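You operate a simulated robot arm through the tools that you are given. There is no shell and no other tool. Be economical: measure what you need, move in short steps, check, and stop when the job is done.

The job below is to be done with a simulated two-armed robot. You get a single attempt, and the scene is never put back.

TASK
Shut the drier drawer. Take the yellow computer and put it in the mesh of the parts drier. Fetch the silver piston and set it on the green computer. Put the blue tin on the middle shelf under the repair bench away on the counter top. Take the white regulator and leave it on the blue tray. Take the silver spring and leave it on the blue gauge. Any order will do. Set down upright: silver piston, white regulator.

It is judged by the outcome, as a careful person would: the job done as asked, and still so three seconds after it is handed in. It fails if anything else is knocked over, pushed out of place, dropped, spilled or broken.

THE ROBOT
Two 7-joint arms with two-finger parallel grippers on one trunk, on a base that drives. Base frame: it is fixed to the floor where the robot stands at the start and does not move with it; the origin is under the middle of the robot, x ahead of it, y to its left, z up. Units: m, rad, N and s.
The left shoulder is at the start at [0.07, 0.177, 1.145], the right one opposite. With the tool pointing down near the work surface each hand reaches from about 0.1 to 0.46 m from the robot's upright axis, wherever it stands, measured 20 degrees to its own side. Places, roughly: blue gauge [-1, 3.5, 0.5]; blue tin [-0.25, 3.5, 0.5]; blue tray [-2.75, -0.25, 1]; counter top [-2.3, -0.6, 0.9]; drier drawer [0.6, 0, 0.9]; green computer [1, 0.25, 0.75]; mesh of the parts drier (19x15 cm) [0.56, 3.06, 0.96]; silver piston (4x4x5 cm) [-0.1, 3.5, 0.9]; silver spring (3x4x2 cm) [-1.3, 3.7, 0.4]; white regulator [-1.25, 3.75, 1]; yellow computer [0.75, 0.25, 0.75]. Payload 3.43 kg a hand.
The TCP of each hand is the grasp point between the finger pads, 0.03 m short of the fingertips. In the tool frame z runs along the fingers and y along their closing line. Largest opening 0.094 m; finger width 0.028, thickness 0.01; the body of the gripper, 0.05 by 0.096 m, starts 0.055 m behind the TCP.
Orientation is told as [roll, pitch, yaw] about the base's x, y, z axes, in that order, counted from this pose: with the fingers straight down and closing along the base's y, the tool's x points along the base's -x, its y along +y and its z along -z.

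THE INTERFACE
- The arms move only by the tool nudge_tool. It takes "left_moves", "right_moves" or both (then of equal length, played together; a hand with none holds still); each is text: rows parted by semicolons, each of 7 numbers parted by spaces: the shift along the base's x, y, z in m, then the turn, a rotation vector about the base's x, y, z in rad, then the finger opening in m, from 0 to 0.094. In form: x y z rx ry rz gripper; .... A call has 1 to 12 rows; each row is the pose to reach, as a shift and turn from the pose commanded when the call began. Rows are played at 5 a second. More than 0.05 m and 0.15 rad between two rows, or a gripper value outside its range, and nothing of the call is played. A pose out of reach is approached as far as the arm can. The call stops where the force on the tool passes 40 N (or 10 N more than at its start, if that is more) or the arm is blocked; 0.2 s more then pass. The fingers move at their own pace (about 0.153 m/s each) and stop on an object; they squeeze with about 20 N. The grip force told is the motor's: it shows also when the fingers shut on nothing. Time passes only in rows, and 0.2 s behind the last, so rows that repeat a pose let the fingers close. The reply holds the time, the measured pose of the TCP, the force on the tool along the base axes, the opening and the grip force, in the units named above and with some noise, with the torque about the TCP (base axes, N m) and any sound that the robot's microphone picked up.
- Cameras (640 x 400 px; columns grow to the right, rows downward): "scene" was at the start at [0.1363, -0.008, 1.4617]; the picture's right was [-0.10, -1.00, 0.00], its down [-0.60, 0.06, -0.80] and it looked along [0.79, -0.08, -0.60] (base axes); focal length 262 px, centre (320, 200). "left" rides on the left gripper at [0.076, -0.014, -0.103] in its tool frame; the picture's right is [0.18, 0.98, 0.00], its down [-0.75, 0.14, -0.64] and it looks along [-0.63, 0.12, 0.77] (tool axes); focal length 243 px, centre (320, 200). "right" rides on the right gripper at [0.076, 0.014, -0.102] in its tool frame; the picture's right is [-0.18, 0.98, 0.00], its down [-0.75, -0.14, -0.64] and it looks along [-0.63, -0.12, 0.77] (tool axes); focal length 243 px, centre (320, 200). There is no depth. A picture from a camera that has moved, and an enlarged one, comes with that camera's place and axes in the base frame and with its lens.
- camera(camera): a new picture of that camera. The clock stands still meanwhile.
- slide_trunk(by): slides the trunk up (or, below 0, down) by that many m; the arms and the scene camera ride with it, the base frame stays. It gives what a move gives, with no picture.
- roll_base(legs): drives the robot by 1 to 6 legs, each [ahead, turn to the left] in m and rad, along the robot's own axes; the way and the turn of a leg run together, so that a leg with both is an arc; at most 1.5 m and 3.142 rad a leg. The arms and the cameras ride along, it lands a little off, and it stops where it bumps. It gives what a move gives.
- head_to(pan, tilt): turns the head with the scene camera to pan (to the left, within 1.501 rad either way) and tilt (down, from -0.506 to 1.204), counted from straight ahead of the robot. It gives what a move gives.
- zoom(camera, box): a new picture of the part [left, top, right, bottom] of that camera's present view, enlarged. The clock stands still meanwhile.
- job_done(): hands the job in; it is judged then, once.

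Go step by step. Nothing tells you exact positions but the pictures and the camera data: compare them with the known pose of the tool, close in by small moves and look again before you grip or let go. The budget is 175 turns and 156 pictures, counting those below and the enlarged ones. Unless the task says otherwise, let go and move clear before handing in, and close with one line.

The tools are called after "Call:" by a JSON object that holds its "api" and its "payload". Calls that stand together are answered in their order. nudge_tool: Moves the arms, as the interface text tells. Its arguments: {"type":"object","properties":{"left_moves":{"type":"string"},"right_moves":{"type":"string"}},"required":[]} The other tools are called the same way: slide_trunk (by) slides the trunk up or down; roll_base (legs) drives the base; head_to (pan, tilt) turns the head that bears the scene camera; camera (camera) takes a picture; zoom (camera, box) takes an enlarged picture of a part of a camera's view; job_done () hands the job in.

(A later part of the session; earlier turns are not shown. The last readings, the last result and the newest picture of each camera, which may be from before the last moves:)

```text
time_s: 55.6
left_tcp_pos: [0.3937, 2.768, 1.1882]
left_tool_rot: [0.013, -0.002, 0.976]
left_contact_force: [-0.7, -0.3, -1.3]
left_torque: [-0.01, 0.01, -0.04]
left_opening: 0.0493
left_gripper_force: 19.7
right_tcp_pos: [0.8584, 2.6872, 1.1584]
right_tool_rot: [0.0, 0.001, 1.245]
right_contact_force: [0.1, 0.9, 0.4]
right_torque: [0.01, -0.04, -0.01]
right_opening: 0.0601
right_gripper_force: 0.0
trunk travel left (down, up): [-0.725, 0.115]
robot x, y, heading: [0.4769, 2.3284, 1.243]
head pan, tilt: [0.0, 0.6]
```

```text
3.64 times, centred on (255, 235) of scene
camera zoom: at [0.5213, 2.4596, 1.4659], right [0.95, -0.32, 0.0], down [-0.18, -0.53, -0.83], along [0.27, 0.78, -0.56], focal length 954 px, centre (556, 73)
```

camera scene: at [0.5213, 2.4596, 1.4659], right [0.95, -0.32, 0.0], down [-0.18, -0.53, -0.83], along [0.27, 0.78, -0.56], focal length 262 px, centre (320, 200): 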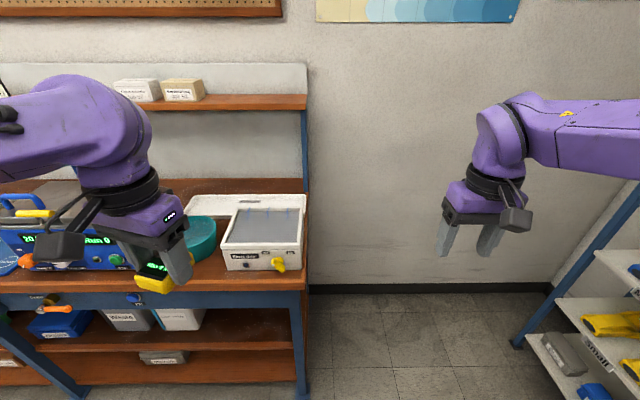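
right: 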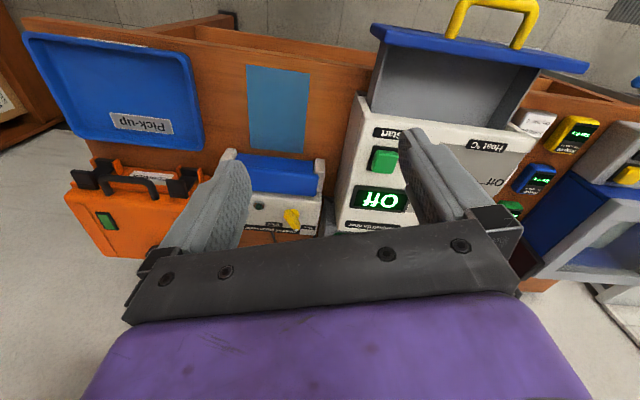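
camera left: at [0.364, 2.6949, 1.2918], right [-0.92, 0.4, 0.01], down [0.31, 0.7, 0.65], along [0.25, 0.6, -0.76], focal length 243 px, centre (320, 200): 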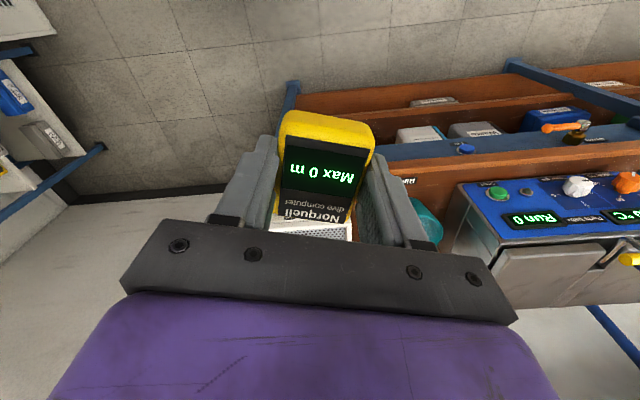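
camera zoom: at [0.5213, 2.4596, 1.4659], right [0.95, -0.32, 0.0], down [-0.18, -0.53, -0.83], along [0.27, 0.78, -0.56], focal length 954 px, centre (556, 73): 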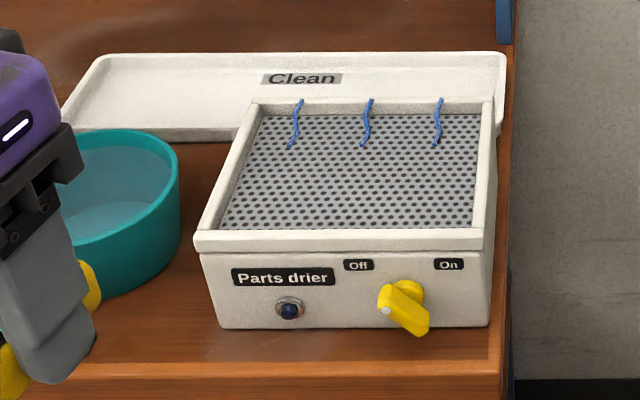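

Mesh centre is at about (0.56, 3.06, 0.96), matching the hint. I'll drive 0.18 forward and lower the trunk 0.1.

Call:
{"api": "roll_base", "payload": {"legs": [[0.18, 0]]}}

Call:
{"api": "slide_trunk", "payload": {"by": -0.1}}

Call:
{"api": "camera", "payload": {"camera": "scene"}}

```text
time_s: 57.1
left_tcp_pos: [0.452, 2.9371, 1.1898]
left_tool_rot: [0.013, -0.005, 0.977]
left_contact_force: [0.4, -0.7, -1.7]
left_torque: [-0.01, 0.0, 0.0]
left_opening: 0.0493
left_gripper_force: 20.3
right_tcp_pos: [0.9156, 2.8584, 1.1592]
right_tool_rot: [0.0, 0.001, 1.243]
right_contact_force: [0.2, -0.9, -0.5]
right_torque: [0.03, 0.01, 0.03]
right_opening: 0.0597
right_gripper_force: 0.0
trunk travel left (down, up): [-0.725, 0.115]
robot x, y, heading: [0.5346, 2.5016, 1.244]
head pan, tilt: [0.0, 0.6]
```

```text
time_s: 58.4
left_tcp_pos: [0.4529, 2.9392, 1.0899]
left_tool_rot: [0.015, -0.001, 0.979]
left_contact_force: [-0.7, 0.7, -0.8]
left_torque: [-0.01, -0.03, 0.0]
left_opening: 0.0495
left_gripper_force: 19.9
right_tcp_pos: [0.9178, 2.859, 1.0584]
right_tool_rot: [-0.002, 0.001, 1.244]
right_contact_force: [0.1, 0.1, -0.5]
right_torque: [-0.02, 0.03, 0.01]
right_opening: 0.0602
right_gripper_force: 0.0
trunk travel left (down, up): [-0.625, 0.215]
robot x, y, heading: [0.537, 2.4972, 1.24]
head pan, tilt: [0.0, 0.6]
```

```text
121 pictures are left
camera scene: at [0.58, 2.6307, 1.3658], right [0.95, -0.32, 0.0], down [-0.18, -0.54, -0.82], along [0.27, 0.78, -0.57], focal length 262 px, centre (320, 200)
```

scene: 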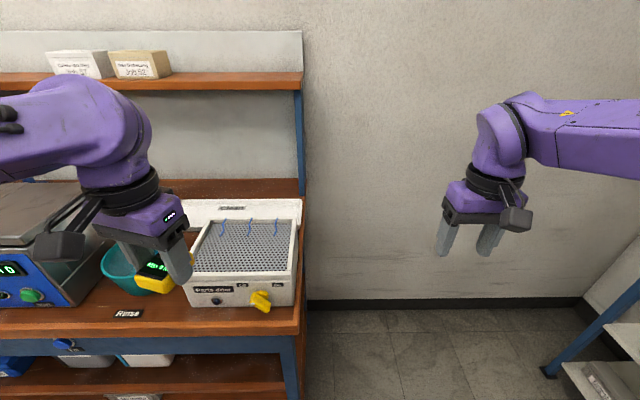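

Call:
{"api": "nudge_tool", "payload": {"left_moves": "0.027 0.028 0 0 0 0 0; 0.054 0.056 0 0 0 0 0; 0.08 0.083 0 0 0 0 0; 0.105 0.11 0 0 0 0 0; 0.105 0.11 -0.03 0 0 0 0; 0.105 0.11 -0.05 0 0 0 0; 0.105 0.11 -0.05 0 0 0 0"}}

Call:
{"api": "zoom", "payload": {"camera": "scene", "box": [130, 140, 330, 320]}}

Call:
{"api": "camera", "payload": {"camera": "left"}}

```text
time_s: 60.0
left_tcp_pos: [0.5594, 3.0489, 1.0393]
left_tool_rot: [0.015, -0.001, 0.976]
left_contact_force: [0.4, -0.2, -1.6]
left_torque: [0.01, -0.02, -0.02]
left_opening: 0.0495
left_gripper_force: 19.4
right_tcp_pos: [0.9172, 2.8586, 1.0579]
right_tool_rot: [-0.001, 0.001, 1.244]
right_contact_force: [1.8, 0.6, 0.5]
right_torque: [0.01, -0.02, 0.02]
right_opening: 0.06
right_gripper_force: 0.1
trunk travel left (down, up): [-0.625, 0.215]
robot x, y, heading: [0.5357, 2.5005, 1.243]
head pan, tilt: [0.0, 0.6]
```

```text
2.22 times, centred on (230, 230) of scene
camera zoom: at [0.5803, 2.6307, 1.3658], right [0.95, -0.32, 0.0], down [-0.18, -0.54, -0.82], along [0.27, 0.78, -0.57], focal length 583 px, centre (520, 133)
```

zoom: 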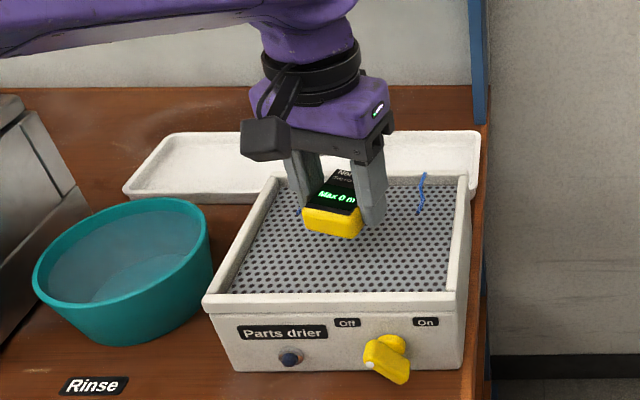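

```text
119 pictures are left
camera left: at [0.5288, 2.976, 1.1421], right [-0.92, 0.4, 0.01], down [0.31, 0.7, 0.65], along [0.25, 0.6, -0.76], focal length 243 px, centre (320, 200)
```

left: 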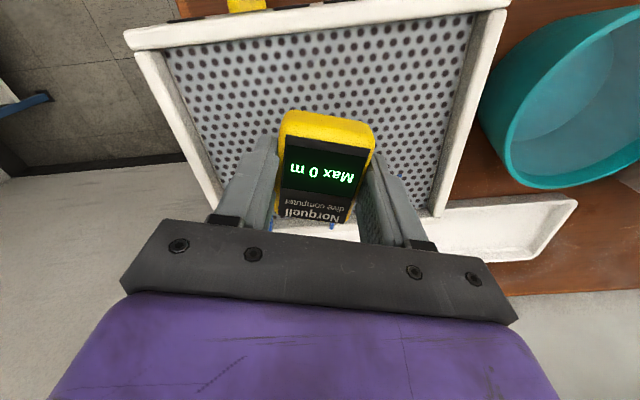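

Over the mesh; I'll shift slightly forward, then lower until contact.

Call:
{"api": "nudge_tool", "payload": {"left_moves": "-0.005 -0.02 -0.015 0 0 0 0; -0.005 -0.02 -0.03 0 0 0 0; -0.005 -0.02 -0.038 0 0 0 0; -0.005 -0.02 -0.044 0 0 0 0; -0.005 -0.02 -0.044 0 0 0 0"}}

Call:
{"api": "zoom", "payload": {"camera": "scene", "box": [160, 180, 320, 310]}}

```text
time_s: 61.2
left_tcp_pos: [0.5524, 3.0285, 0.998]
left_tool_rot: [0.016, -0.008, 0.977]
left_contact_force: [-0.7, 5.5, 20.5]
left_torque: [-0.04, -0.27, 0.08]
left_opening: 0.0498
left_gripper_force: 19.6
right_tcp_pos: [0.918, 2.8576, 1.059]
right_tool_rot: [0.001, 0.001, 1.245]
right_contact_force: [0.1, -0.3, -0.4]
right_torque: [0.04, 0.0, 0.0]
right_opening: 0.0601
right_gripper_force: 0.0
trunk travel left (down, up): [-0.625, 0.215]
robot x, y, heading: [0.535, 2.4961, 1.244]
head pan, tilt: [0.0, 0.6]
```

```text
3.08 times, centred on (240, 245) of scene
camera zoom: at [0.5797, 2.6291, 1.3663], right [0.95, -0.32, 0.0], down [-0.18, -0.53, -0.83], along [0.27, 0.78, -0.56], focal length 807 px, centre (566, 62)
```

zoom: 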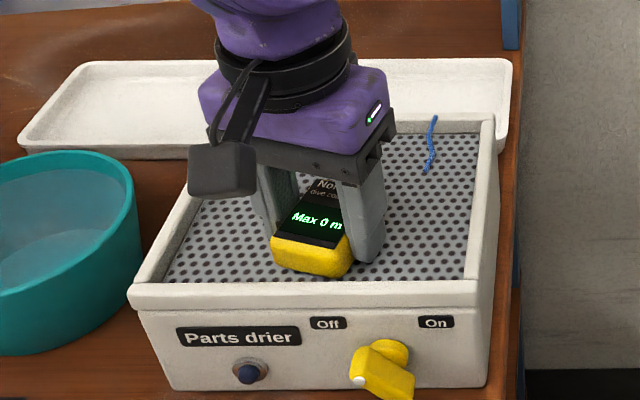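

Contact with the mesh. I'll release, raise and move the hand back.

Call:
{"api": "nudge_tool", "payload": {"left_moves": "0 0 0.002 0 0 0 0.066; 0 0 0.002 0 0 0 0.066; 0 0 0.04 0 0 0 0.066; 0 0 0.08 0 0 0 0.066; -0.02 -0.02 0.12 0 0 0 0.066; -0.05 -0.05 0.14 0 0 0 0.066; -0.08 -0.08 0.14 0 0 0 0.066; -0.1 -0.11 0.14 0 0 0 0.066"}}

Call:
{"api": "zoom", "payload": {"camera": "scene", "box": [160, 180, 320, 310]}}

```text
time_s: 63.0
left_tcp_pos: [0.4504, 2.9183, 1.1353]
left_tool_rot: [0.015, -0.006, 0.975]
left_contact_force: [0.1, -0.4, 0.2]
left_torque: [0.04, -0.02, 0.0]
left_opening: 0.066
left_gripper_force: 0.1
right_tcp_pos: [0.9161, 2.8572, 1.0593]
right_tool_rot: [0.0, 0.001, 1.245]
right_contact_force: [-0.1, -0.8, -0.6]
right_torque: [0.02, -0.05, 0.03]
right_opening: 0.0599
right_gripper_force: 0.0
trunk travel left (down, up): [-0.625, 0.215]
robot x, y, heading: [0.5337, 2.5011, 1.247]
head pan, tilt: [0.0, 0.6]
```

```text
3.08 times, centred on (240, 245) of scene
camera zoom: at [0.579, 2.6295, 1.366], right [0.95, -0.32, 0.0], down [-0.18, -0.53, -0.83], along [0.27, 0.78, -0.56], focal length 807 px, centre (566, 62)
```

zoom: 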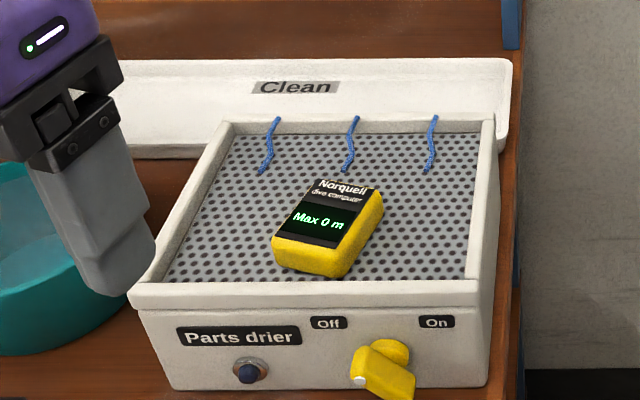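

Computer placed. Next, back off and drive along the repair bench to its left end for the spring and gauge.

Call:
{"api": "roll_base", "payload": {"legs": [[-0.35, 0], [0, 1.58], [1.0, 0], [0.75, 0], [0, -1.57]]}}

Call:
{"api": "head_to", "payload": {"pan": 0, "tilt": 0.7}}

Call:
{"api": "camera", "payload": {"camera": "scene"}}

```text
time_s: 81.5
left_tcp_pos: [-1.3506, 3.1003, 1.1344]
left_tool_rot: [0.013, -0.002, 1.002]
left_contact_force: [-0.1, 0.6, 0.1]
left_torque: [0.02, 0.0, -0.03]
left_opening: 0.0663
left_gripper_force: 0.2
right_tcp_pos: [-0.8832, 3.0505, 1.0602]
right_tool_rot: [0.0, 0.002, 1.269]
right_contact_force: [-0.3, 0.0, 0.2]
right_torque: [-0.01, 0.0, -0.03]
right_opening: 0.0599
right_gripper_force: 0.1
trunk travel left (down, up): [-0.625, 0.215]
robot x, y, heading: [-1.2532, 2.6825, 1.264]
head pan, tilt: [0.0, 0.6]
```

```text
time_s: 82.2
left_tcp_pos: [-1.3516, 3.0997, 1.1342]
left_tool_rot: [0.015, -0.002, 1.003]
left_contact_force: [-0.6, 0.7, -0.5]
left_torque: [-0.03, 0.02, 0.03]
left_opening: 0.0659
left_gripper_force: 0.1
right_tcp_pos: [-0.8848, 3.0498, 1.0579]
right_tool_rot: [0.0, 0.001, 1.27]
right_contact_force: [0.3, -0.5, -0.2]
right_torque: [-0.02, 0.04, 0.01]
right_opening: 0.0601
right_gripper_force: 0.1
trunk travel left (down, up): [-0.625, 0.215]
robot x, y, heading: [-1.2594, 2.6804, 1.265]
head pan, tilt: [0.0, 0.7]
```

```text
116 pictures are left
camera scene: at [-1.2162, 2.8113, 1.3572], right [0.95, -0.3, 0.0], down [-0.19, -0.61, -0.77], along [0.23, 0.73, -0.64], focal length 262 px, centre (320, 200)
```

scene: 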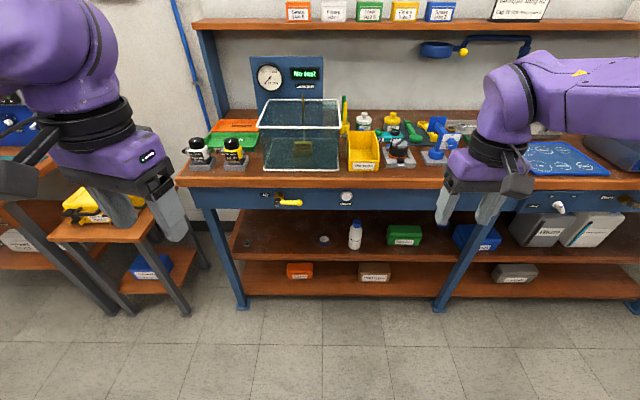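

Call:
{"api": "zoom", "payload": {"camera": "scene", "box": [170, 170, 370, 310]}}

Call:
{"api": "zoom", "payload": {"camera": "scene", "box": [170, 60, 320, 180]}}

Call:
{"api": "zoom", "payload": {"camera": "scene", "box": [320, 80, 480, 190]}}

```text
2.86 times, centred on (270, 240) of scene
camera zoom: at [-1.2162, 2.8113, 1.3572], right [0.95, -0.3, 0.0], down [-0.19, -0.61, -0.77], along [0.23, 0.73, -0.64], focal length 749 px, centre (463, 86)
```

zoom: 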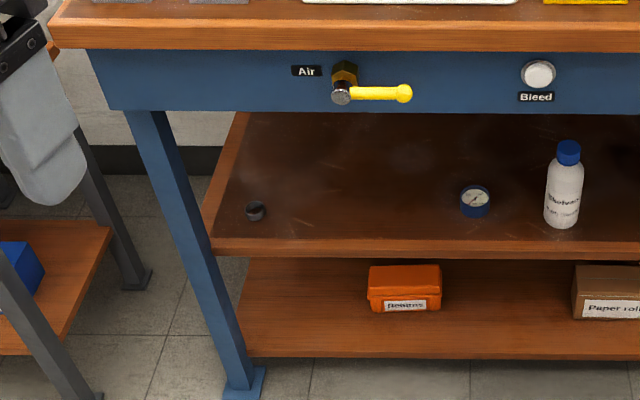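

```text
3.33 times, centred on (245, 120) of scene
camera zoom: at [-1.2162, 2.8113, 1.3572], right [0.95, -0.3, 0.0], down [-0.19, -0.61, -0.77], along [0.23, 0.73, -0.64], focal length 874 px, centre (570, 467)
```

zoom: 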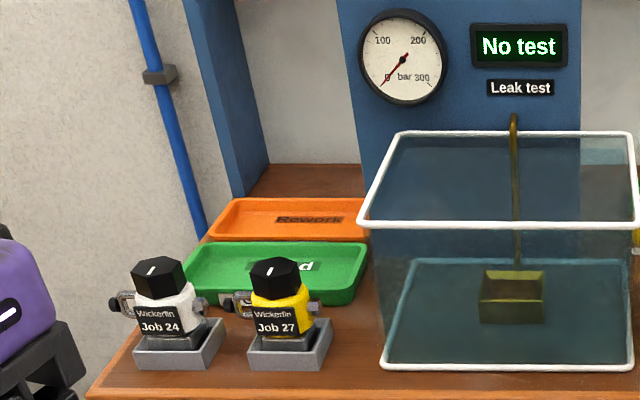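

```text
3.64 times, centred on (400, 135) of scene
camera zoom: at [-1.2162, 2.8113, 1.3572], right [0.95, -0.3, 0.0], down [-0.19, -0.61, -0.77], along [0.23, 0.73, -0.64], focal length 954 px, centre (29, 436)
```

zoom: 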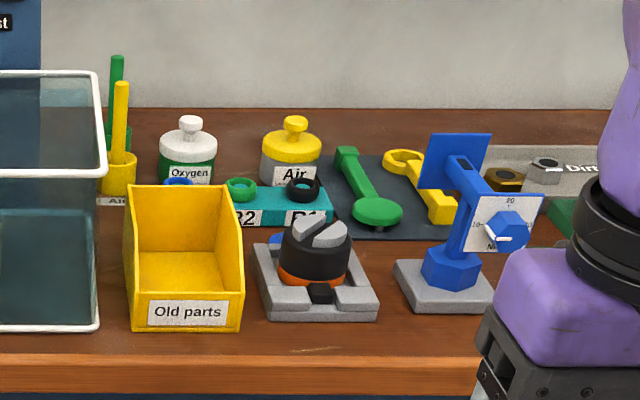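

Spring at about (-1.298, 3.70, 0.40), gauge at about (-0.946, 3.60, 0.41), and the white regulator (Job 24) sits at the bench's left end. I'll approach the spring from the right at an angle, with a tilted hand under the bench. First I'll reposition the base.

Call:
{"api": "roll_base", "payload": {"legs": [[0, -0.596], [0.347, 0], [0, 1.096]]}}

Call:
{"api": "nudge_tool", "payload": {"left_moves": "0 0 0 0 0 0.13 0.06; 0 0 0 0 0 0.26 0.06; 0 0 0 0 0 0.26 0.06; 0 0 0 0 0 0.26 0.06; 0 0 0 0 0 0.26 0.06; 0 0 0 0 0 0.26 0.06", "right_moves": "0.01 -0.02 -0.04 0 0 0 0.06; 0.02 -0.05 -0.08 0 0 0 0.06; 0.03 -0.08 -0.12 0 0 0 0.06; 0.04 -0.11 -0.15 0 0 0 0.06; 0.05 -0.15 -0.17 0 0 0 0.06; 0.06 -0.19 -0.19 0 0 0 0.06"}}

Call:
{"api": "camera", "payload": {"camera": "scene"}}

```text
time_s: 88.8
left_tcp_pos: [-1.2667, 3.2198, 1.1344]
left_tool_rot: [0.013, -0.002, 1.499]
left_contact_force: [0.0, 0.2, -0.4]
left_torque: [-0.02, -0.02, 0.02]
left_opening: 0.066
left_gripper_force: 0.1
right_tcp_pos: [-0.8338, 3.3993, 1.0587]
right_tool_rot: [0.0, 0.003, 1.768]
right_contact_force: [0.1, -0.2, 0.4]
right_torque: [0.02, 0.01, 0.05]
right_opening: 0.0599
right_gripper_force: 0.1
trunk travel left (down, up): [-0.625, 0.215]
robot x, y, heading: [-0.9853, 2.8992, 1.772]
head pan, tilt: [0.0, 0.7]
```

```text
refused: row 2 steps farther than a row can; nothing moved
```

```text
112 pictures are left
camera scene: at [-1.0106, 3.0309, 1.3572], right [0.98, 0.19, 0.0], down [0.12, -0.63, -0.76], along [-0.15, 0.75, -0.64], focal length 262 px, centre (320, 200)
```

scene: 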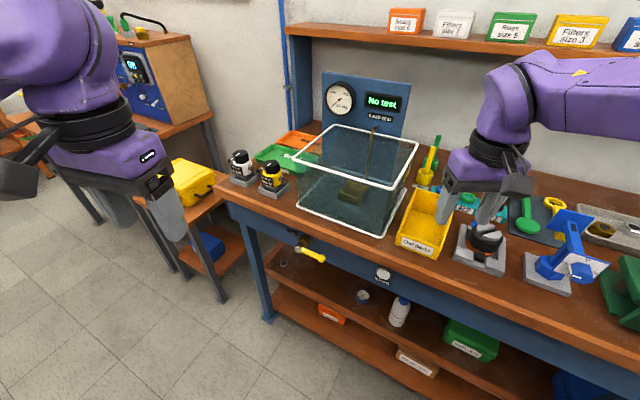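

Call:
{"api": "nudge_tool", "payload": {"left_moves": "0 0 0 0 0 0.13 0.06; 0 0 0 0 0 0.26 0.06; 0 0 0 0 0 0.26 0.06; 0 0 0 0 0 0.26 0.06; 0 0 0 0 0 0.26 0.06; 0 0 0 0 0 0.26 0.06; 0 0 0 0 0 0.26 0.06; 0 0 0 0 0 0.26 0.06", "right_moves": "0.005 -0.03 0 0 0 0 0.06; 0.01 -0.06 -0.01 0 0 0 0.06; 0.015 -0.08 -0.03 0 0 0 0.06; 0.02 -0.1 -0.06 0 0 0 0.06; 0.025 -0.12 -0.09 0 0 0 0.06; 0.03 -0.15 -0.12 0 0 0 0.06; 0.035 -0.17 -0.15 0 0 0 0.06; 0.04 -0.2 -0.18 0 0 0 0.06"}}

Call:
{"api": "camera", "payload": {"camera": "scene"}}

```text
time_s: 90.6
left_tcp_pos: [-1.2665, 3.2185, 1.1364]
left_tool_rot: [0.016, -0.002, 1.76]
left_contact_force: [0.8, -0.3, 0.3]
left_torque: [0.01, 0.02, 0.03]
left_opening: 0.0602
left_gripper_force: 0.1
right_tcp_pos: [-0.7729, 3.2653, 0.8427]
right_tool_rot: [0.005, 0.005, 1.77]
right_contact_force: [0.5, 0.2, -0.3]
right_torque: [0.01, -0.01, 0.01]
right_opening: 0.0599
right_gripper_force: 0.1
right hand out of reach, approached as far as the arm can: row 1, 2, 3, 4, 5, 6, 7, 8
trunk travel left (down, up): [-0.625, 0.215]
robot x, y, heading: [-0.9821, 2.8951, 1.763]
head pan, tilt: [0.0, 0.7]
```

```text
111 pictures are left
camera scene: at [-1.0094, 3.0305, 1.3573], right [0.98, 0.19, 0.0], down [0.12, -0.63, -0.77], along [-0.15, 0.75, -0.64], focal length 262 px, centre (320, 200)
```

scene: 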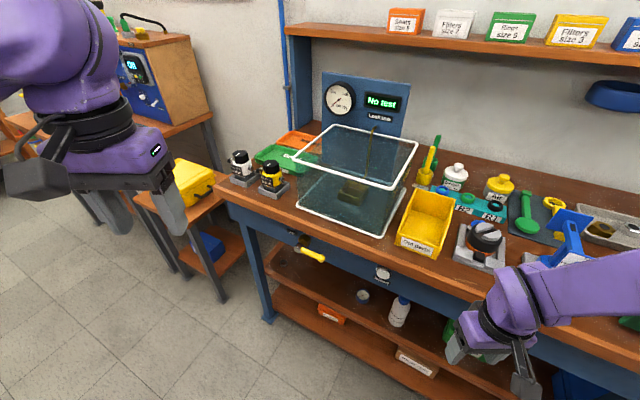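

The right hand should tuck further; I'll pull it lower and back.

Call:
{"api": "nudge_tool", "payload": {"right_moves": "0.005 -0.02 -0.04 0 0 0 0.06; 0.01 -0.04 -0.08 0 0 0 0.06; 0.015 -0.06 -0.12 0 0 0 0.06; 0.02 -0.08 -0.15 0 0 0 0.06; 0.025 -0.1 -0.18 0 0 0 0.06; 0.03 -0.12 -0.2 0 0 0 0.06"}}

Call:
{"api": "slide_trunk", "payload": {"by": -0.1}}

Call:
{"api": "camera", "payload": {"camera": "scene"}}

```text
time_s: 92.0
left_tcp_pos: [-1.2654, 3.2204, 1.1352]
left_tool_rot: [0.016, -0.002, 1.759]
left_contact_force: [0.5, 0.0, 0.2]
left_torque: [0.04, 0.03, -0.02]
left_opening: 0.0601
left_gripper_force: 0.1
right_tcp_pos: [-0.6727, 3.1596, 0.6662]
right_tool_rot: [0.026, 0.006, 1.775]
right_contact_force: [-0.1, 0.1, 0.0]
right_torque: [-0.01, 0.02, -0.01]
right_opening: 0.0602
right_gripper_force: 0.1
right hand out of reach, approached as far as the arm can: row 1, 2, 3, 4, 5, 6
trunk travel left (down, up): [-0.625, 0.215]
robot x, y, heading: [-0.9866, 2.8963, 1.762]
head pan, tilt: [0.0, 0.7]
```

```text
time_s: 93.4
left_tcp_pos: [-1.2663, 3.2209, 1.0346]
left_tool_rot: [0.013, -0.003, 1.759]
left_contact_force: [0.6, -0.7, 1.2]
left_torque: [-0.02, -0.02, 0.0]
left_opening: 0.0601
left_gripper_force: 0.0
right_tcp_pos: [-0.6741, 3.1595, 0.5664]
right_tool_rot: [0.024, 0.004, 1.773]
right_contact_force: [-0.9, -0.9, 1.5]
right_torque: [0.0, 0.02, -0.02]
right_opening: 0.0601
right_gripper_force: 0.2
trunk travel left (down, up): [-0.525, 0.315]
robot x, y, heading: [-0.9817, 2.896, 1.764]
head pan, tilt: [0.0, 0.7]
```

```text
110 pictures are left
camera scene: at [-1.0105, 3.0308, 1.2572], right [0.98, 0.19, 0.0], down [0.12, -0.63, -0.77], along [-0.15, 0.75, -0.64], focal length 262 px, centre (320, 200)
```

scene: 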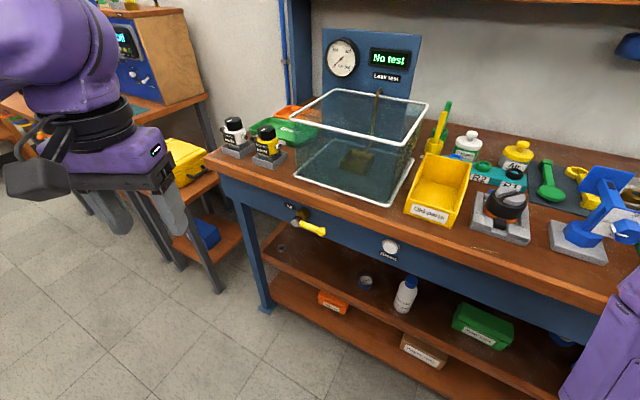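

I'll lower the trunk another 0.25, then tilt the left hand 45° forward.

Call:
{"api": "slide_trunk", "payload": {"by": -0.25}}

Call:
{"api": "nudge_tool", "payload": {"left_moves": "0 0 0 0.128 0.025 0 0.06; 0 0 -0.03 0.257 0.05 0 0.06; 0 0 -0.06 0.385 0.075 0 0.06; 0 0 -0.1 0.514 0.1 0 0.06; 0 0 -0.14 0.642 0.125 0 0.06; 0 0 -0.18 0.77 0.15 0 0.06; 0 0 -0.22 0.77 0.15 0 0.06"}}

Call:
{"api": "camera", "payload": {"camera": "scene"}}

Call:
{"api": "camera", "payload": {"camera": "left"}}

```text
time_s: 95.9
left_tcp_pos: [-1.2667, 3.2206, 0.7851]
left_tool_rot: [0.016, -0.001, 1.76]
left_contact_force: [-0.7, -0.7, 0.2]
left_torque: [0.01, 0.02, 0.0]
left_opening: 0.06
left_gripper_force: 0.1
right_tcp_pos: [-0.6747, 3.1595, 0.3178]
right_tool_rot: [0.023, 0.007, 1.772]
right_contact_force: [-0.4, -0.3, -0.7]
right_torque: [-0.02, -0.02, 0.0]
right_opening: 0.0603
right_gripper_force: 0.1
trunk travel left (down, up): [-0.275, 0.565]
robot x, y, heading: [-0.986, 2.899, 1.763]
head pan, tilt: [0.0, 0.7]
```

```text
time_s: 97.5
left_tcp_pos: [-1.2651, 3.3033, 0.5708]
left_tool_rot: [0.018, -0.784, 1.76]
left_contact_force: [-0.5, -0.3, 0.0]
left_torque: [0.02, -0.03, -0.01]
left_opening: 0.06
left_gripper_force: 0.0
left hand out of reach, approached as far as the arm can: row 5, 6, 7
right_tcp_pos: [-0.6753, 3.159, 0.3168]
right_tool_rot: [0.025, 0.007, 1.772]
right_contact_force: [0.2, -0.4, 0.8]
right_torque: [-0.02, 0.0, -0.03]
right_opening: 0.0599
right_gripper_force: 0.1
trunk travel left (down, up): [-0.275, 0.565]
robot x, y, heading: [-0.9826, 2.8937, 1.768]
head pan, tilt: [0.0, 0.7]
```

```text
109 pictures are left
camera scene: at [-1.0107, 3.0312, 1.0072], right [0.98, 0.19, 0.0], down [0.12, -0.63, -0.76], along [-0.15, 0.75, -0.64], focal length 262 px, centre (320, 200)
```

scene: 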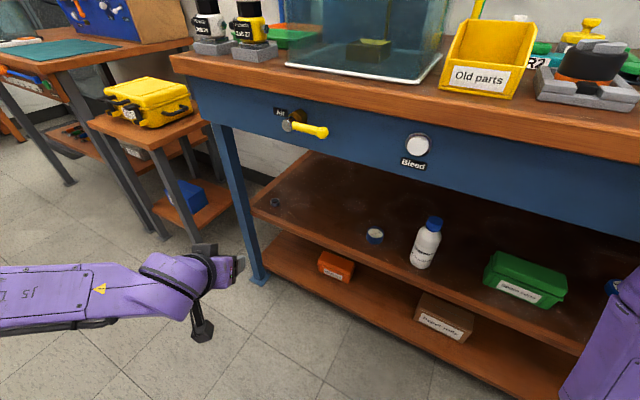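

```text
108 pictures are left
camera left: at [-1.2252, 3.182, 0.5909], right [-0.94, -0.32, -0.12], down [-0.14, 0.05, 0.99], along [-0.31, 0.94, -0.1], focal length 243 px, centre (320, 200)
```

left: 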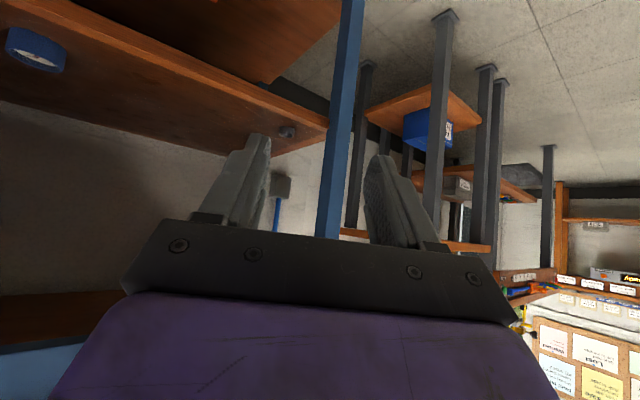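

Spring triangulates to (-1.302, 3.70, 0.398). I'll drive forward 0.2 with the hand below the bench apron.

Call:
{"api": "roll_base", "payload": {"legs": [[0.2, 0]]}}

Call:
{"api": "camera", "payload": {"camera": "scene"}}

Call:
{"api": "camera", "payload": {"camera": "left"}}

```text
time_s: 98.6
left_tcp_pos: [-1.2708, 3.3637, 0.5745]
left_tool_rot: [0.014, -0.781, 1.748]
left_contact_force: [-0.4, 0.0, -0.2]
left_torque: [0.02, 0.0, -0.01]
left_opening: 0.0601
left_gripper_force: 0.1
right_tcp_pos: [-0.6803, 3.2019, 0.3208]
right_tool_rot: [0.025, 0.025, 1.758]
right_contact_force: [-0.5, 1.1, 0.5]
right_torque: [0.03, 0.0, 0.03]
right_opening: 0.0601
right_gripper_force: 0.1
trunk travel left (down, up): [-0.275, 0.565]
robot x, y, heading: [-0.9923, 2.9516, 1.73]
head pan, tilt: [0.0, 0.7]
stopped in leg 1: the robot was blocked; the commanded pose is now the measured one
```

```text
107 pictures are left
camera scene: at [-1.0155, 3.0548, 1.0165], right [0.99, 0.16, 0.0], down [0.1, -0.61, -0.79], along [-0.12, 0.78, -0.62], focal length 262 px, centre (320, 200)
```

scene: 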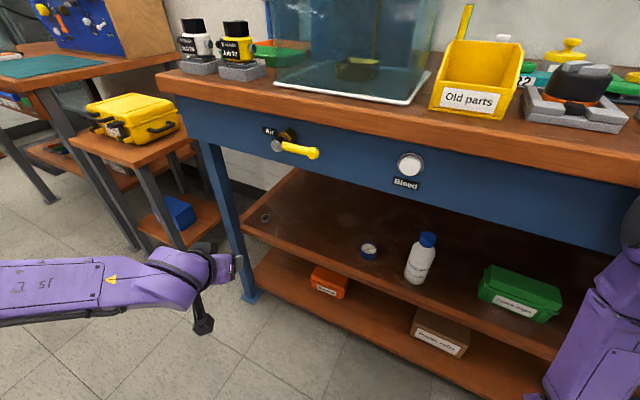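

```text
106 pictures are left
camera left: at [-1.2346, 3.2421, 0.5935], right [-0.94, -0.31, -0.12], down [-0.14, 0.06, 0.99], along [-0.3, 0.95, -0.1], focal length 243 px, centre (320, 200)
```

left: 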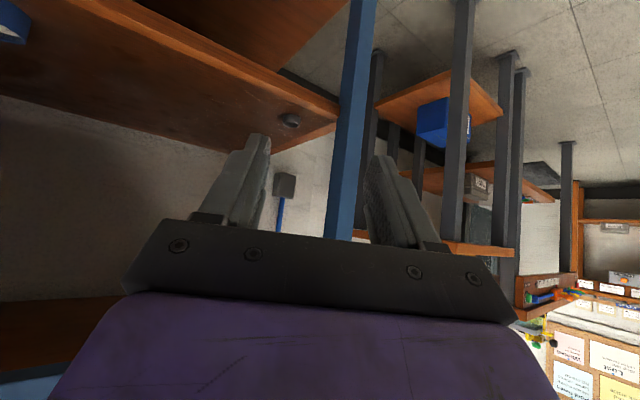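

The right elbow bumped the bench, so I'll back off and approach squarely instead, with the tool yawed left.

Call:
{"api": "roll_base", "payload": {"legs": [[-0.3, 0], [0, 0.916], [0.366, 0], [0, -1.389]]}}

Call:
{"api": "nudge_tool", "payload": {"left_moves": "0 0 0 0 0 0.13 0.06; 0 0 0 0 0 0.26 0.06; 0 0 0 0 0 0.39 0.06; 0 0 0 0 0 0.39 0.06"}}

Call:
{"api": "camera", "payload": {"camera": "scene"}}

Call:
{"api": "camera", "payload": {"camera": "left"}}

```text
time_s: 108.3
left_tcp_pos: [-1.3265, 3.3316, 0.5647]
left_tool_rot: [0.018, -0.762, 1.282]
left_contact_force: [0.1, 0.5, -0.3]
left_torque: [0.03, 0.02, 0.02]
left_opening: 0.0598
left_gripper_force: 0.0
right_tcp_pos: [-0.8737, 2.9165, 0.3102]
right_tool_rot: [0.024, 0.047, 1.295]
right_contact_force: [0.3, 0.3, -0.5]
right_torque: [0.0, -0.01, 0.02]
right_opening: 0.0598
right_gripper_force: 0.0
trunk travel left (down, up): [-0.275, 0.565]
robot x, y, heading: [-1.2668, 2.8284, 1.271]
head pan, tilt: [0.0, 0.7]
```

```text
time_s: 109.3
left_tcp_pos: [-1.3254, 3.3316, 0.5648]
left_tool_rot: [0.02, -0.767, 1.675]
left_contact_force: [0.1, 0.7, -1.1]
left_torque: [0.03, 0.02, 0.01]
left_opening: 0.06
left_gripper_force: 0.1
right_tcp_pos: [-0.8729, 2.9161, 0.3111]
right_tool_rot: [0.026, 0.048, 1.298]
right_contact_force: [-0.1, 0.6, -0.7]
right_torque: [-0.01, -0.01, 0.0]
right_opening: 0.06
right_gripper_force: 0.1
trunk travel left (down, up): [-0.275, 0.565]
robot x, y, heading: [-1.2687, 2.8299, 1.277]
head pan, tilt: [0.0, 0.7]
```

```text
105 pictures are left
camera scene: at [-1.2277, 2.9609, 1.0072], right [0.96, -0.29, 0.0], down [-0.19, -0.62, -0.76], along [0.22, 0.73, -0.64], focal length 262 px, centre (320, 200)
```

scene: 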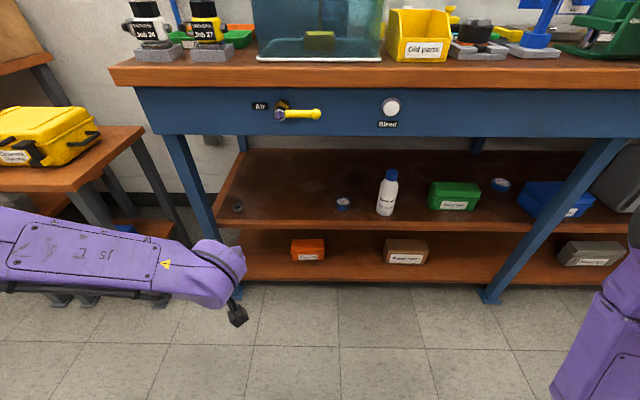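

```text
104 pictures are left
camera left: at [-1.2976, 3.2071, 0.5854], right [-0.96, -0.25, -0.11], down [-0.14, 0.08, 0.99], along [-0.23, 0.97, -0.11], focal length 243 px, centre (320, 200)
```

left: 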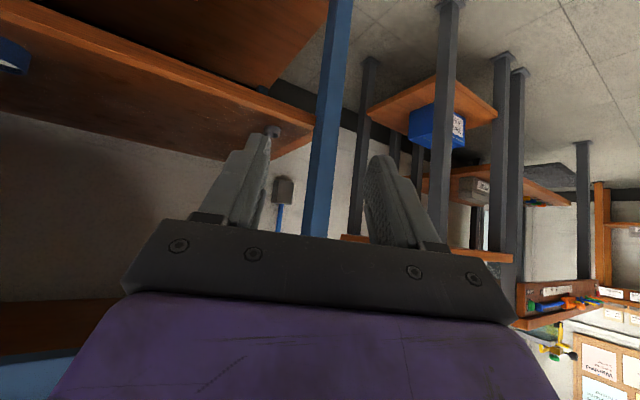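

I'll shift the hand slightly right to clear the leg, then drive 0.2 forward.

Call:
{"api": "nudge_tool", "payload": {"left_moves": "0.025 0 0 0 0 0 0.06; 0.025 0 0 0 0 0 0.06"}}

Call:
{"api": "roll_base", "payload": {"legs": [[0.2, 0]]}}

Call:
{"api": "camera", "payload": {"camera": "scene"}}

Call:
{"api": "camera", "payload": {"camera": "left"}}

```text
time_s: 109.9
left_tcp_pos: [-1.3001, 3.331, 0.5638]
left_tool_rot: [0.018, -0.764, 1.672]
left_contact_force: [0.5, 0.4, -0.2]
left_torque: [-0.01, -0.02, 0.0]
left_opening: 0.06
left_gripper_force: 0.0
right_tcp_pos: [-0.873, 2.9164, 0.3104]
right_tool_rot: [0.029, 0.046, 1.297]
right_contact_force: [0.2, 0.3, 0.4]
right_torque: [-0.02, 0.0, 0.0]
right_opening: 0.0597
right_gripper_force: 0.1
trunk travel left (down, up): [-0.275, 0.565]
robot x, y, heading: [-1.2639, 2.8322, 1.275]
head pan, tilt: [0.0, 0.7]
```

```text
time_s: 111.5
left_tcp_pos: [-1.2427, 3.5232, 0.564]
left_tool_rot: [0.018, -0.765, 1.675]
left_contact_force: [-0.1, -0.6, -0.6]
left_torque: [-0.02, -0.01, 0.0]
left_opening: 0.0598
left_gripper_force: 0.1
right_tcp_pos: [-0.8154, 3.1106, 0.3094]
right_tool_rot: [0.026, 0.048, 1.299]
right_contact_force: [-0.4, -0.1, -0.6]
right_torque: [-0.01, -0.03, -0.01]
right_opening: 0.06
right_gripper_force: 0.0
trunk travel left (down, up): [-0.275, 0.565]
robot x, y, heading: [-1.2096, 3.0248, 1.269]
head pan, tilt: [0.0, 0.7]
```

```text
103 pictures are left
camera scene: at [-1.1689, 3.1538, 1.0071], right [0.96, -0.29, 0.0], down [-0.19, -0.62, -0.76], along [0.22, 0.73, -0.64], focal length 262 px, centre (320, 200)
```

scene: 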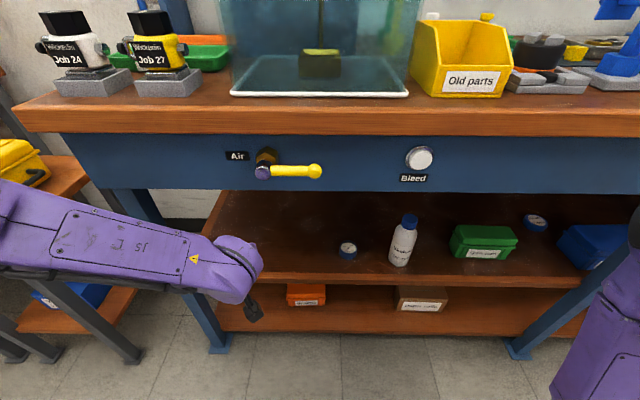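

```text
102 pictures are left
camera left: at [-1.2144, 3.3996, 0.5853], right [-0.96, -0.25, -0.11], down [-0.14, 0.08, 0.99], along [-0.23, 0.97, -0.11], focal length 243 px, centre (320, 200)
```

left: 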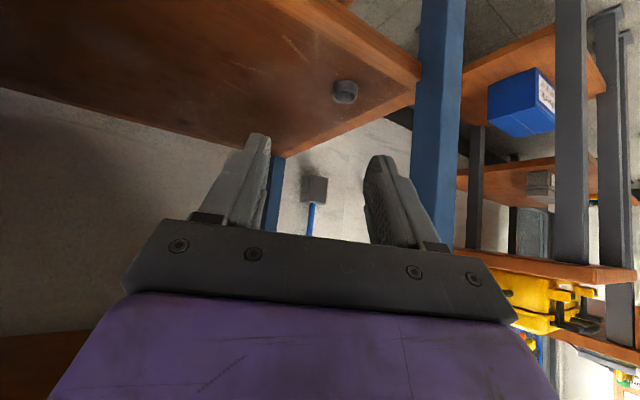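

Spring confirmed at (-1.303, 3.70, 0.398). Moving to just above it.

Call:
{"api": "nudge_tool", "payload": {"left_moves": "-0.005 0.02 -0.04 0 0 0 0.06; -0.015 0.05 -0.07 0 0 0 0.06; -0.03 0.09 -0.08 0 0 0 0.06; -0.05 0.12 -0.09 0 0 0 0.06; -0.058 0.13 -0.1 0 0 0 0.06; -0.058 0.13 -0.1 0 0 0 0.06"}}

Call:
{"api": "camera", "payload": {"camera": "left"}}

Call:
{"api": "zoom", "payload": {"camera": "scene", "box": [140, 160, 360, 300]}}

```text
time_s: 112.9
left_tcp_pos: [-1.3011, 3.6557, 0.4632]
left_tool_rot: [0.018, -0.765, 1.673]
left_contact_force: [-0.6, -0.3, 0.1]
left_torque: [0.04, 0.0, 0.0]
left_opening: 0.0601
left_gripper_force: 0.0
right_tcp_pos: [-0.8151, 3.1098, 0.3104]
right_tool_rot: [0.026, 0.046, 1.297]
right_contact_force: [-0.8, -0.2, 0.7]
right_torque: [0.01, -0.03, 0.03]
right_opening: 0.06
right_gripper_force: 0.1
trunk travel left (down, up): [-0.275, 0.565]
robot x, y, heading: [-1.21, 3.0235, 1.276]
head pan, tilt: [0.0, 0.7]
```

```text
101 pictures are left
camera left: at [-1.2725, 3.5311, 0.4851], right [-0.96, -0.25, -0.11], down [-0.14, 0.08, 0.99], along [-0.23, 0.97, -0.11], focal length 243 px, centre (320, 200)
```

left: 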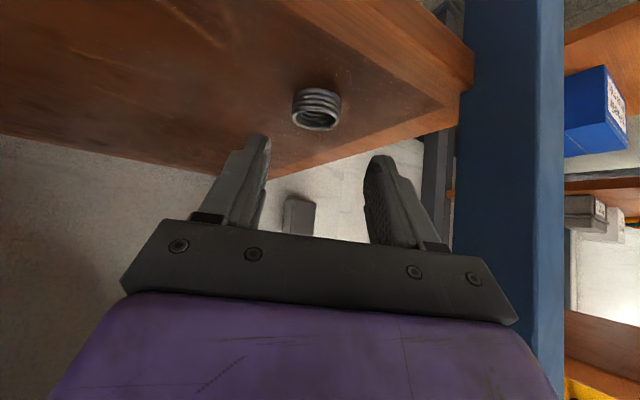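

```text
2.86 times, centred on (250, 230) of scene
camera zoom: at [-1.169, 3.1535, 1.0072], right [0.96, -0.29, 0.0], down [-0.19, -0.62, -0.76], along [0.22, 0.73, -0.64], focal length 749 px, centre (520, 114)
```

zoom: 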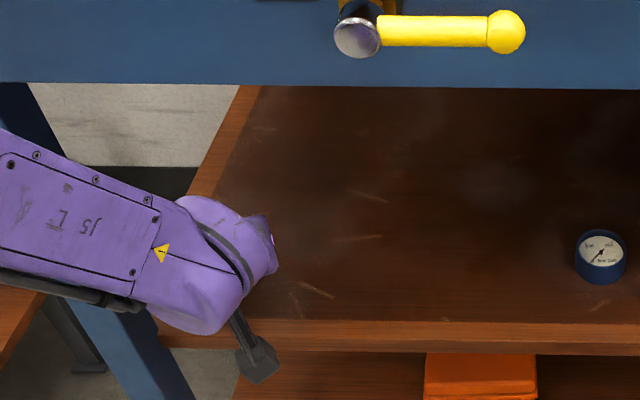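

Call:
{"api": "nudge_tool", "payload": {"left_moves": "0 0.012 -0.015 0 0 0 0.06; -0.001 0.024 -0.028 0 0 0 0.06; -0.001 0.026 -0.036 0 0 0 0.06; -0.001 0.026 -0.04 0 0 0 0.06"}}

Call:
{"api": "camera", "payload": {"camera": "left"}}

```text
time_s: 113.9
left_tcp_pos: [-1.3018, 3.68, 0.4303]
left_tool_rot: [0.016, -0.776, 1.675]
left_contact_force: [-0.3, -14.3, 38.0]
left_torque: [0.08, -1.1, -0.32]
left_opening: 0.0583
left_gripper_force: 0.0
right_tcp_pos: [-0.8147, 3.1088, 0.3119]
right_tool_rot: [0.03, 0.043, 1.301]
right_contact_force: [0.0, 0.7, -0.5]
right_torque: [0.06, 0.01, 0.0]
right_opening: 0.0602
right_gripper_force: 0.0
trunk travel left (down, up): [-0.275, 0.565]
robot x, y, heading: [-1.2051, 3.0223, 1.272]
head pan, tilt: [0.0, 0.7]
```

```text
99 pictures are left
camera left: at [-1.2725, 3.5553, 0.4511], right [-0.96, -0.24, -0.12], down [-0.14, 0.07, 0.99], along [-0.23, 0.97, -0.1], focal length 243 px, centre (320, 200)
```

left: 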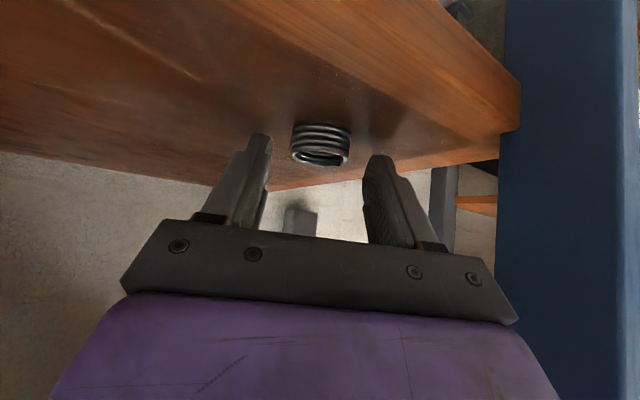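

Fingertips touched the shelf; I'll back up 1.4 cm so the spring sits centred on the pads, then close.

Call:
{"api": "nudge_tool", "payload": {"left_moves": "0.001 -0.007 0.003 0 0 0 0.06; 0.003 -0.014 0.003 0 0 0 0.06; 0.003 -0.014 0.003 0 0 0 0; 0.003 -0.014 0.003 0 0 0 0; 0.003 -0.014 0.003 0 0 0 0; 0.003 -0.014 0.023 0 0 0 0; 0.003 -0.014 0.053 0 0 0 0"}}

Call:
{"api": "camera", "payload": {"camera": "left"}}

```text
time_s: 115.5
left_tcp_pos: [-1.2989, 3.6649, 0.4755]
left_tool_rot: [0.022, -0.762, 1.674]
left_contact_force: [0.1, -1.0, -0.5]
left_torque: [-0.04, -0.02, 0.01]
left_opening: 0.0326
left_gripper_force: 20.4
right_tcp_pos: [-0.8149, 3.1099, 0.3104]
right_tool_rot: [0.029, 0.05, 1.298]
right_contact_force: [-0.1, 0.3, -0.4]
right_torque: [-0.01, 0.0, 0.01]
right_opening: 0.0602
right_gripper_force: 0.1
trunk travel left (down, up): [-0.275, 0.565]
robot x, y, heading: [-1.2089, 3.0234, 1.276]
head pan, tilt: [0.0, 0.7]
```

```text
98 pictures are left
camera left: at [-1.2706, 3.5414, 0.497], right [-0.96, -0.25, -0.11], down [-0.14, 0.09, 0.99], along [-0.23, 0.97, -0.12], focal length 243 px, centre (320, 200)
```

left: 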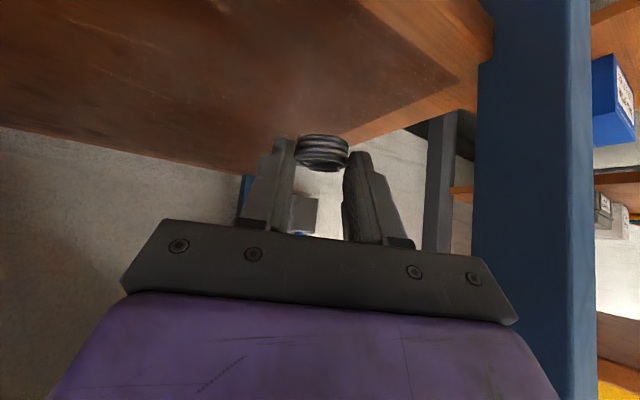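

The spring is held. The gauge is at about (-0.954, 3.587), top about 0.43. I'll carry the spring across at z≈0.505 while turning the tool straight.

Call:
{"api": "nudge_tool", "payload": {"left_moves": "0.02 -0.02 0.03 0 0 -0.03 0; 0.06 -0.03 0.03 0 0 -0.07 0; 0.1 -0.04 0.03 0 0 -0.11 0; 0.14 -0.06 0.03 0 0 -0.15 0; 0.18 -0.08 0.03 0 0 -0.2 0; 0.22 -0.1 0.03 0 0 -0.25 0; 0.26 -0.11 0.03 0 0 -0.3 0; 0.3 -0.12 0.03 0 0 -0.35 0; 0.33 -0.13 0.03 0 0 -0.4 0; 0.33 -0.13 0.03 0 0 -0.4 0"}}

Call:
{"api": "camera", "payload": {"camera": "left"}}

Call:
{"api": "camera", "payload": {"camera": "scene"}}

```text
time_s: 117.9
left_tcp_pos: [-0.9801, 3.558, 0.5229]
left_tool_rot: [-0.062, -0.757, 1.385]
left_contact_force: [0.3, 0.4, -0.6]
left_torque: [-0.03, -0.01, 0.01]
left_opening: 0.0326
left_gripper_force: 19.7
right_tcp_pos: [-0.8156, 3.1091, 0.3116]
right_tool_rot: [0.027, 0.05, 1.3]
right_contact_force: [0.5, -0.3, -0.1]
right_torque: [0.0, -0.02, -0.02]
right_opening: 0.0599
right_gripper_force: 0.1
trunk travel left (down, up): [-0.275, 0.565]
robot x, y, heading: [-1.2049, 3.0196, 1.273]
head pan, tilt: [0.0, 0.7]
stopped in row 10 (left hand): the arm was blocked; the commanded pose is now the measured one
```

```text
97 pictures are left
camera left: at [-0.9959, 3.4315, 0.5465], right [-0.98, 0.09, -0.17], down [-0.16, 0.14, 0.98], along [0.11, 0.99, -0.13], focal length 243 px, centre (320, 200)
```

left: 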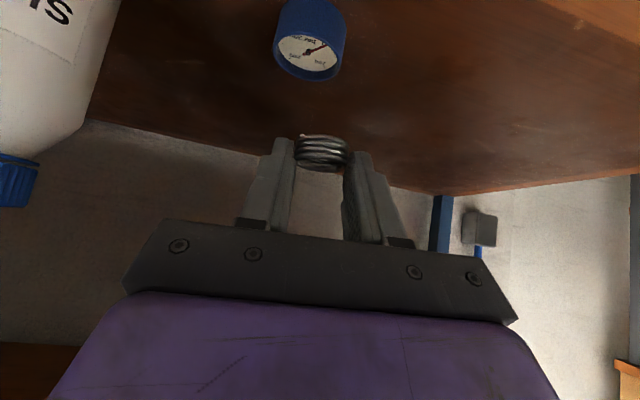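

```text
96 pictures are left
camera scene: at [-1.1691, 3.1536, 1.0072], right [0.96, -0.29, 0.0], down [-0.19, -0.62, -0.76], along [0.22, 0.73, -0.64], focal length 262 px, centre (320, 200)
```

scene: 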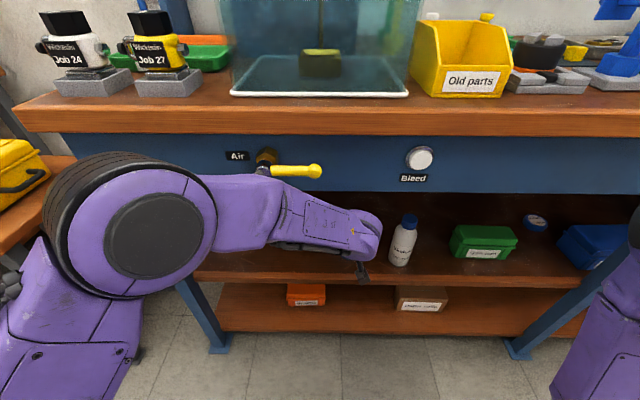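

The forearm met the apron near the air valve. I'll back the hand off left and reposition the base further right instead.

Call:
{"api": "nudge_tool", "payload": {"left_moves": "-0.03 0.005 -0.01 0 0 0.03 0; -0.07 0.01 -0.01 0 0 0.07 0; -0.11 0.015 -0.015 0 0 0.1 0; -0.15 0 -0.015 0 0 0.13 0; -0.19 -0.03 -0.015 0 0 0.13 0; -0.2 -0.07 -0.015 0 0 0.13 0; -0.2 -0.1 -0.015 0 0 0.13 0"}}

Call:
{"api": "zoom", "payload": {"camera": "scene", "box": [180, 120, 420, 290]}}

```text
time_s: 119.5
left_tcp_pos: [-1.1798, 3.4558, 0.5089]
left_tool_rot: [-0.054, -0.761, 1.505]
left_contact_force: [-1.3, 0.9, -1.3]
left_torque: [-0.01, -0.01, 0.01]
left_opening: 0.0323
left_gripper_force: 20.1
right_tcp_pos: [-0.8155, 3.1097, 0.311]
right_tool_rot: [0.025, 0.049, 1.298]
right_contact_force: [-0.4, 0.2, -0.6]
right_torque: [-0.02, 0.0, 0.02]
right_opening: 0.0601
right_gripper_force: 0.0
trunk travel left (down, up): [-0.275, 0.565]
robot x, y, heading: [-1.2088, 3.023, 1.277]
head pan, tilt: [0.0, 0.7]
```

```text
2.35 times, centred on (300, 205) of scene
camera zoom: at [-1.169, 3.1533, 1.0072], right [0.96, -0.29, 0.0], down [-0.19, -0.62, -0.76], along [0.22, 0.73, -0.64], focal length 617 px, centre (367, 188)
```

zoom: 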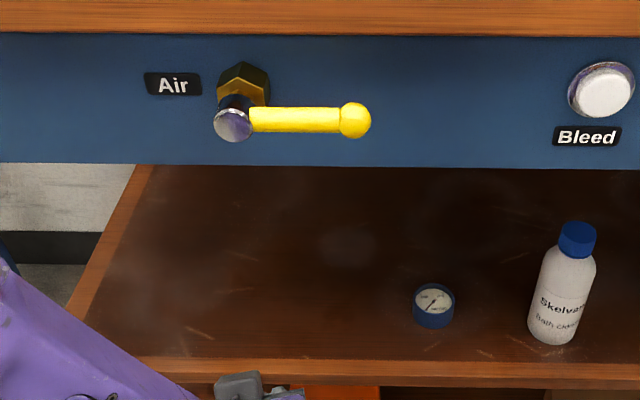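

Valve lever is undisturbed. Backing out and shifting the base right by 0.28 m.

Call:
{"api": "roll_base", "payload": {"legs": [[-0.25, 0], [0, -1.42], [0.284, 0], [0, 1.41], [0.2, 0]]}}

Call:
{"api": "camera", "payload": {"camera": "scene"}}

Call:
{"api": "camera", "payload": {"camera": "left"}}

```text
time_s: 131.1
left_tcp_pos: [-0.9029, 3.3657, 0.5082]
left_tool_rot: [-0.056, -0.76, 1.489]
left_contact_force: [0.6, -0.2, 0.4]
left_torque: [0.03, 0.0, -0.01]
left_opening: 0.0326
left_gripper_force: 19.9
right_tcp_pos: [-0.5443, 3.0138, 0.3103]
right_tool_rot: [0.028, 0.049, 1.283]
right_contact_force: [-0.1, 0.4, 0.3]
right_torque: [0.03, 0.0, 0.06]
right_opening: 0.0601
right_gripper_force: 0.1
trunk travel left (down, up): [-0.275, 0.565]
robot x, y, heading: [-0.9409, 2.9351, 1.257]
head pan, tilt: [0.0, 0.7]
```

```text
94 pictures are left
camera scene: at [-0.8976, 3.0634, 1.0071], right [0.95, -0.31, 0.0], down [-0.2, -0.61, -0.76], along [0.24, 0.73, -0.64], focal length 262 px, centre (320, 200)
```

scene: 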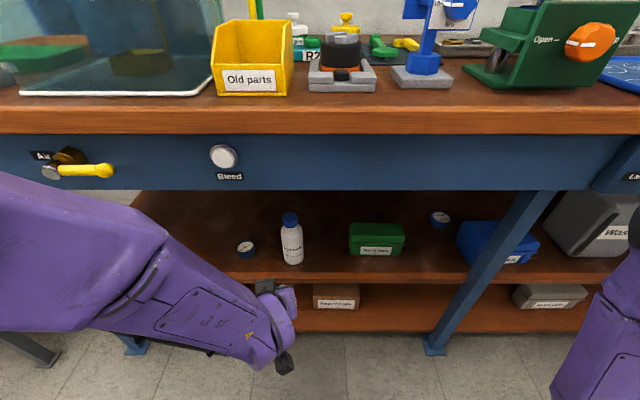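

```text
93 pictures are left
camera left: at [-0.9048, 3.2383, 0.5305], right [-0.99, -0.02, -0.17], down [-0.17, 0.12, 0.98], along [0.0, 0.99, -0.13], focal length 243 px, centre (320, 200)
```

left: 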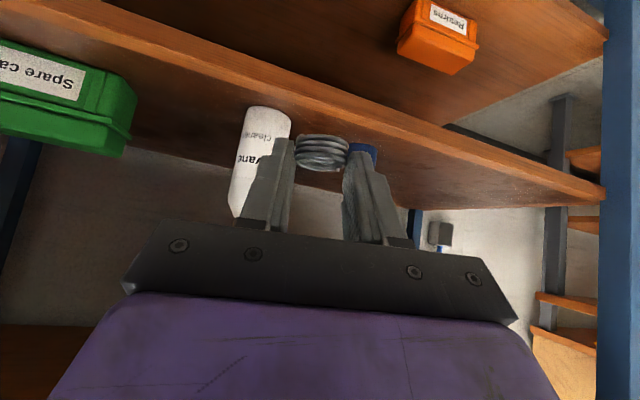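

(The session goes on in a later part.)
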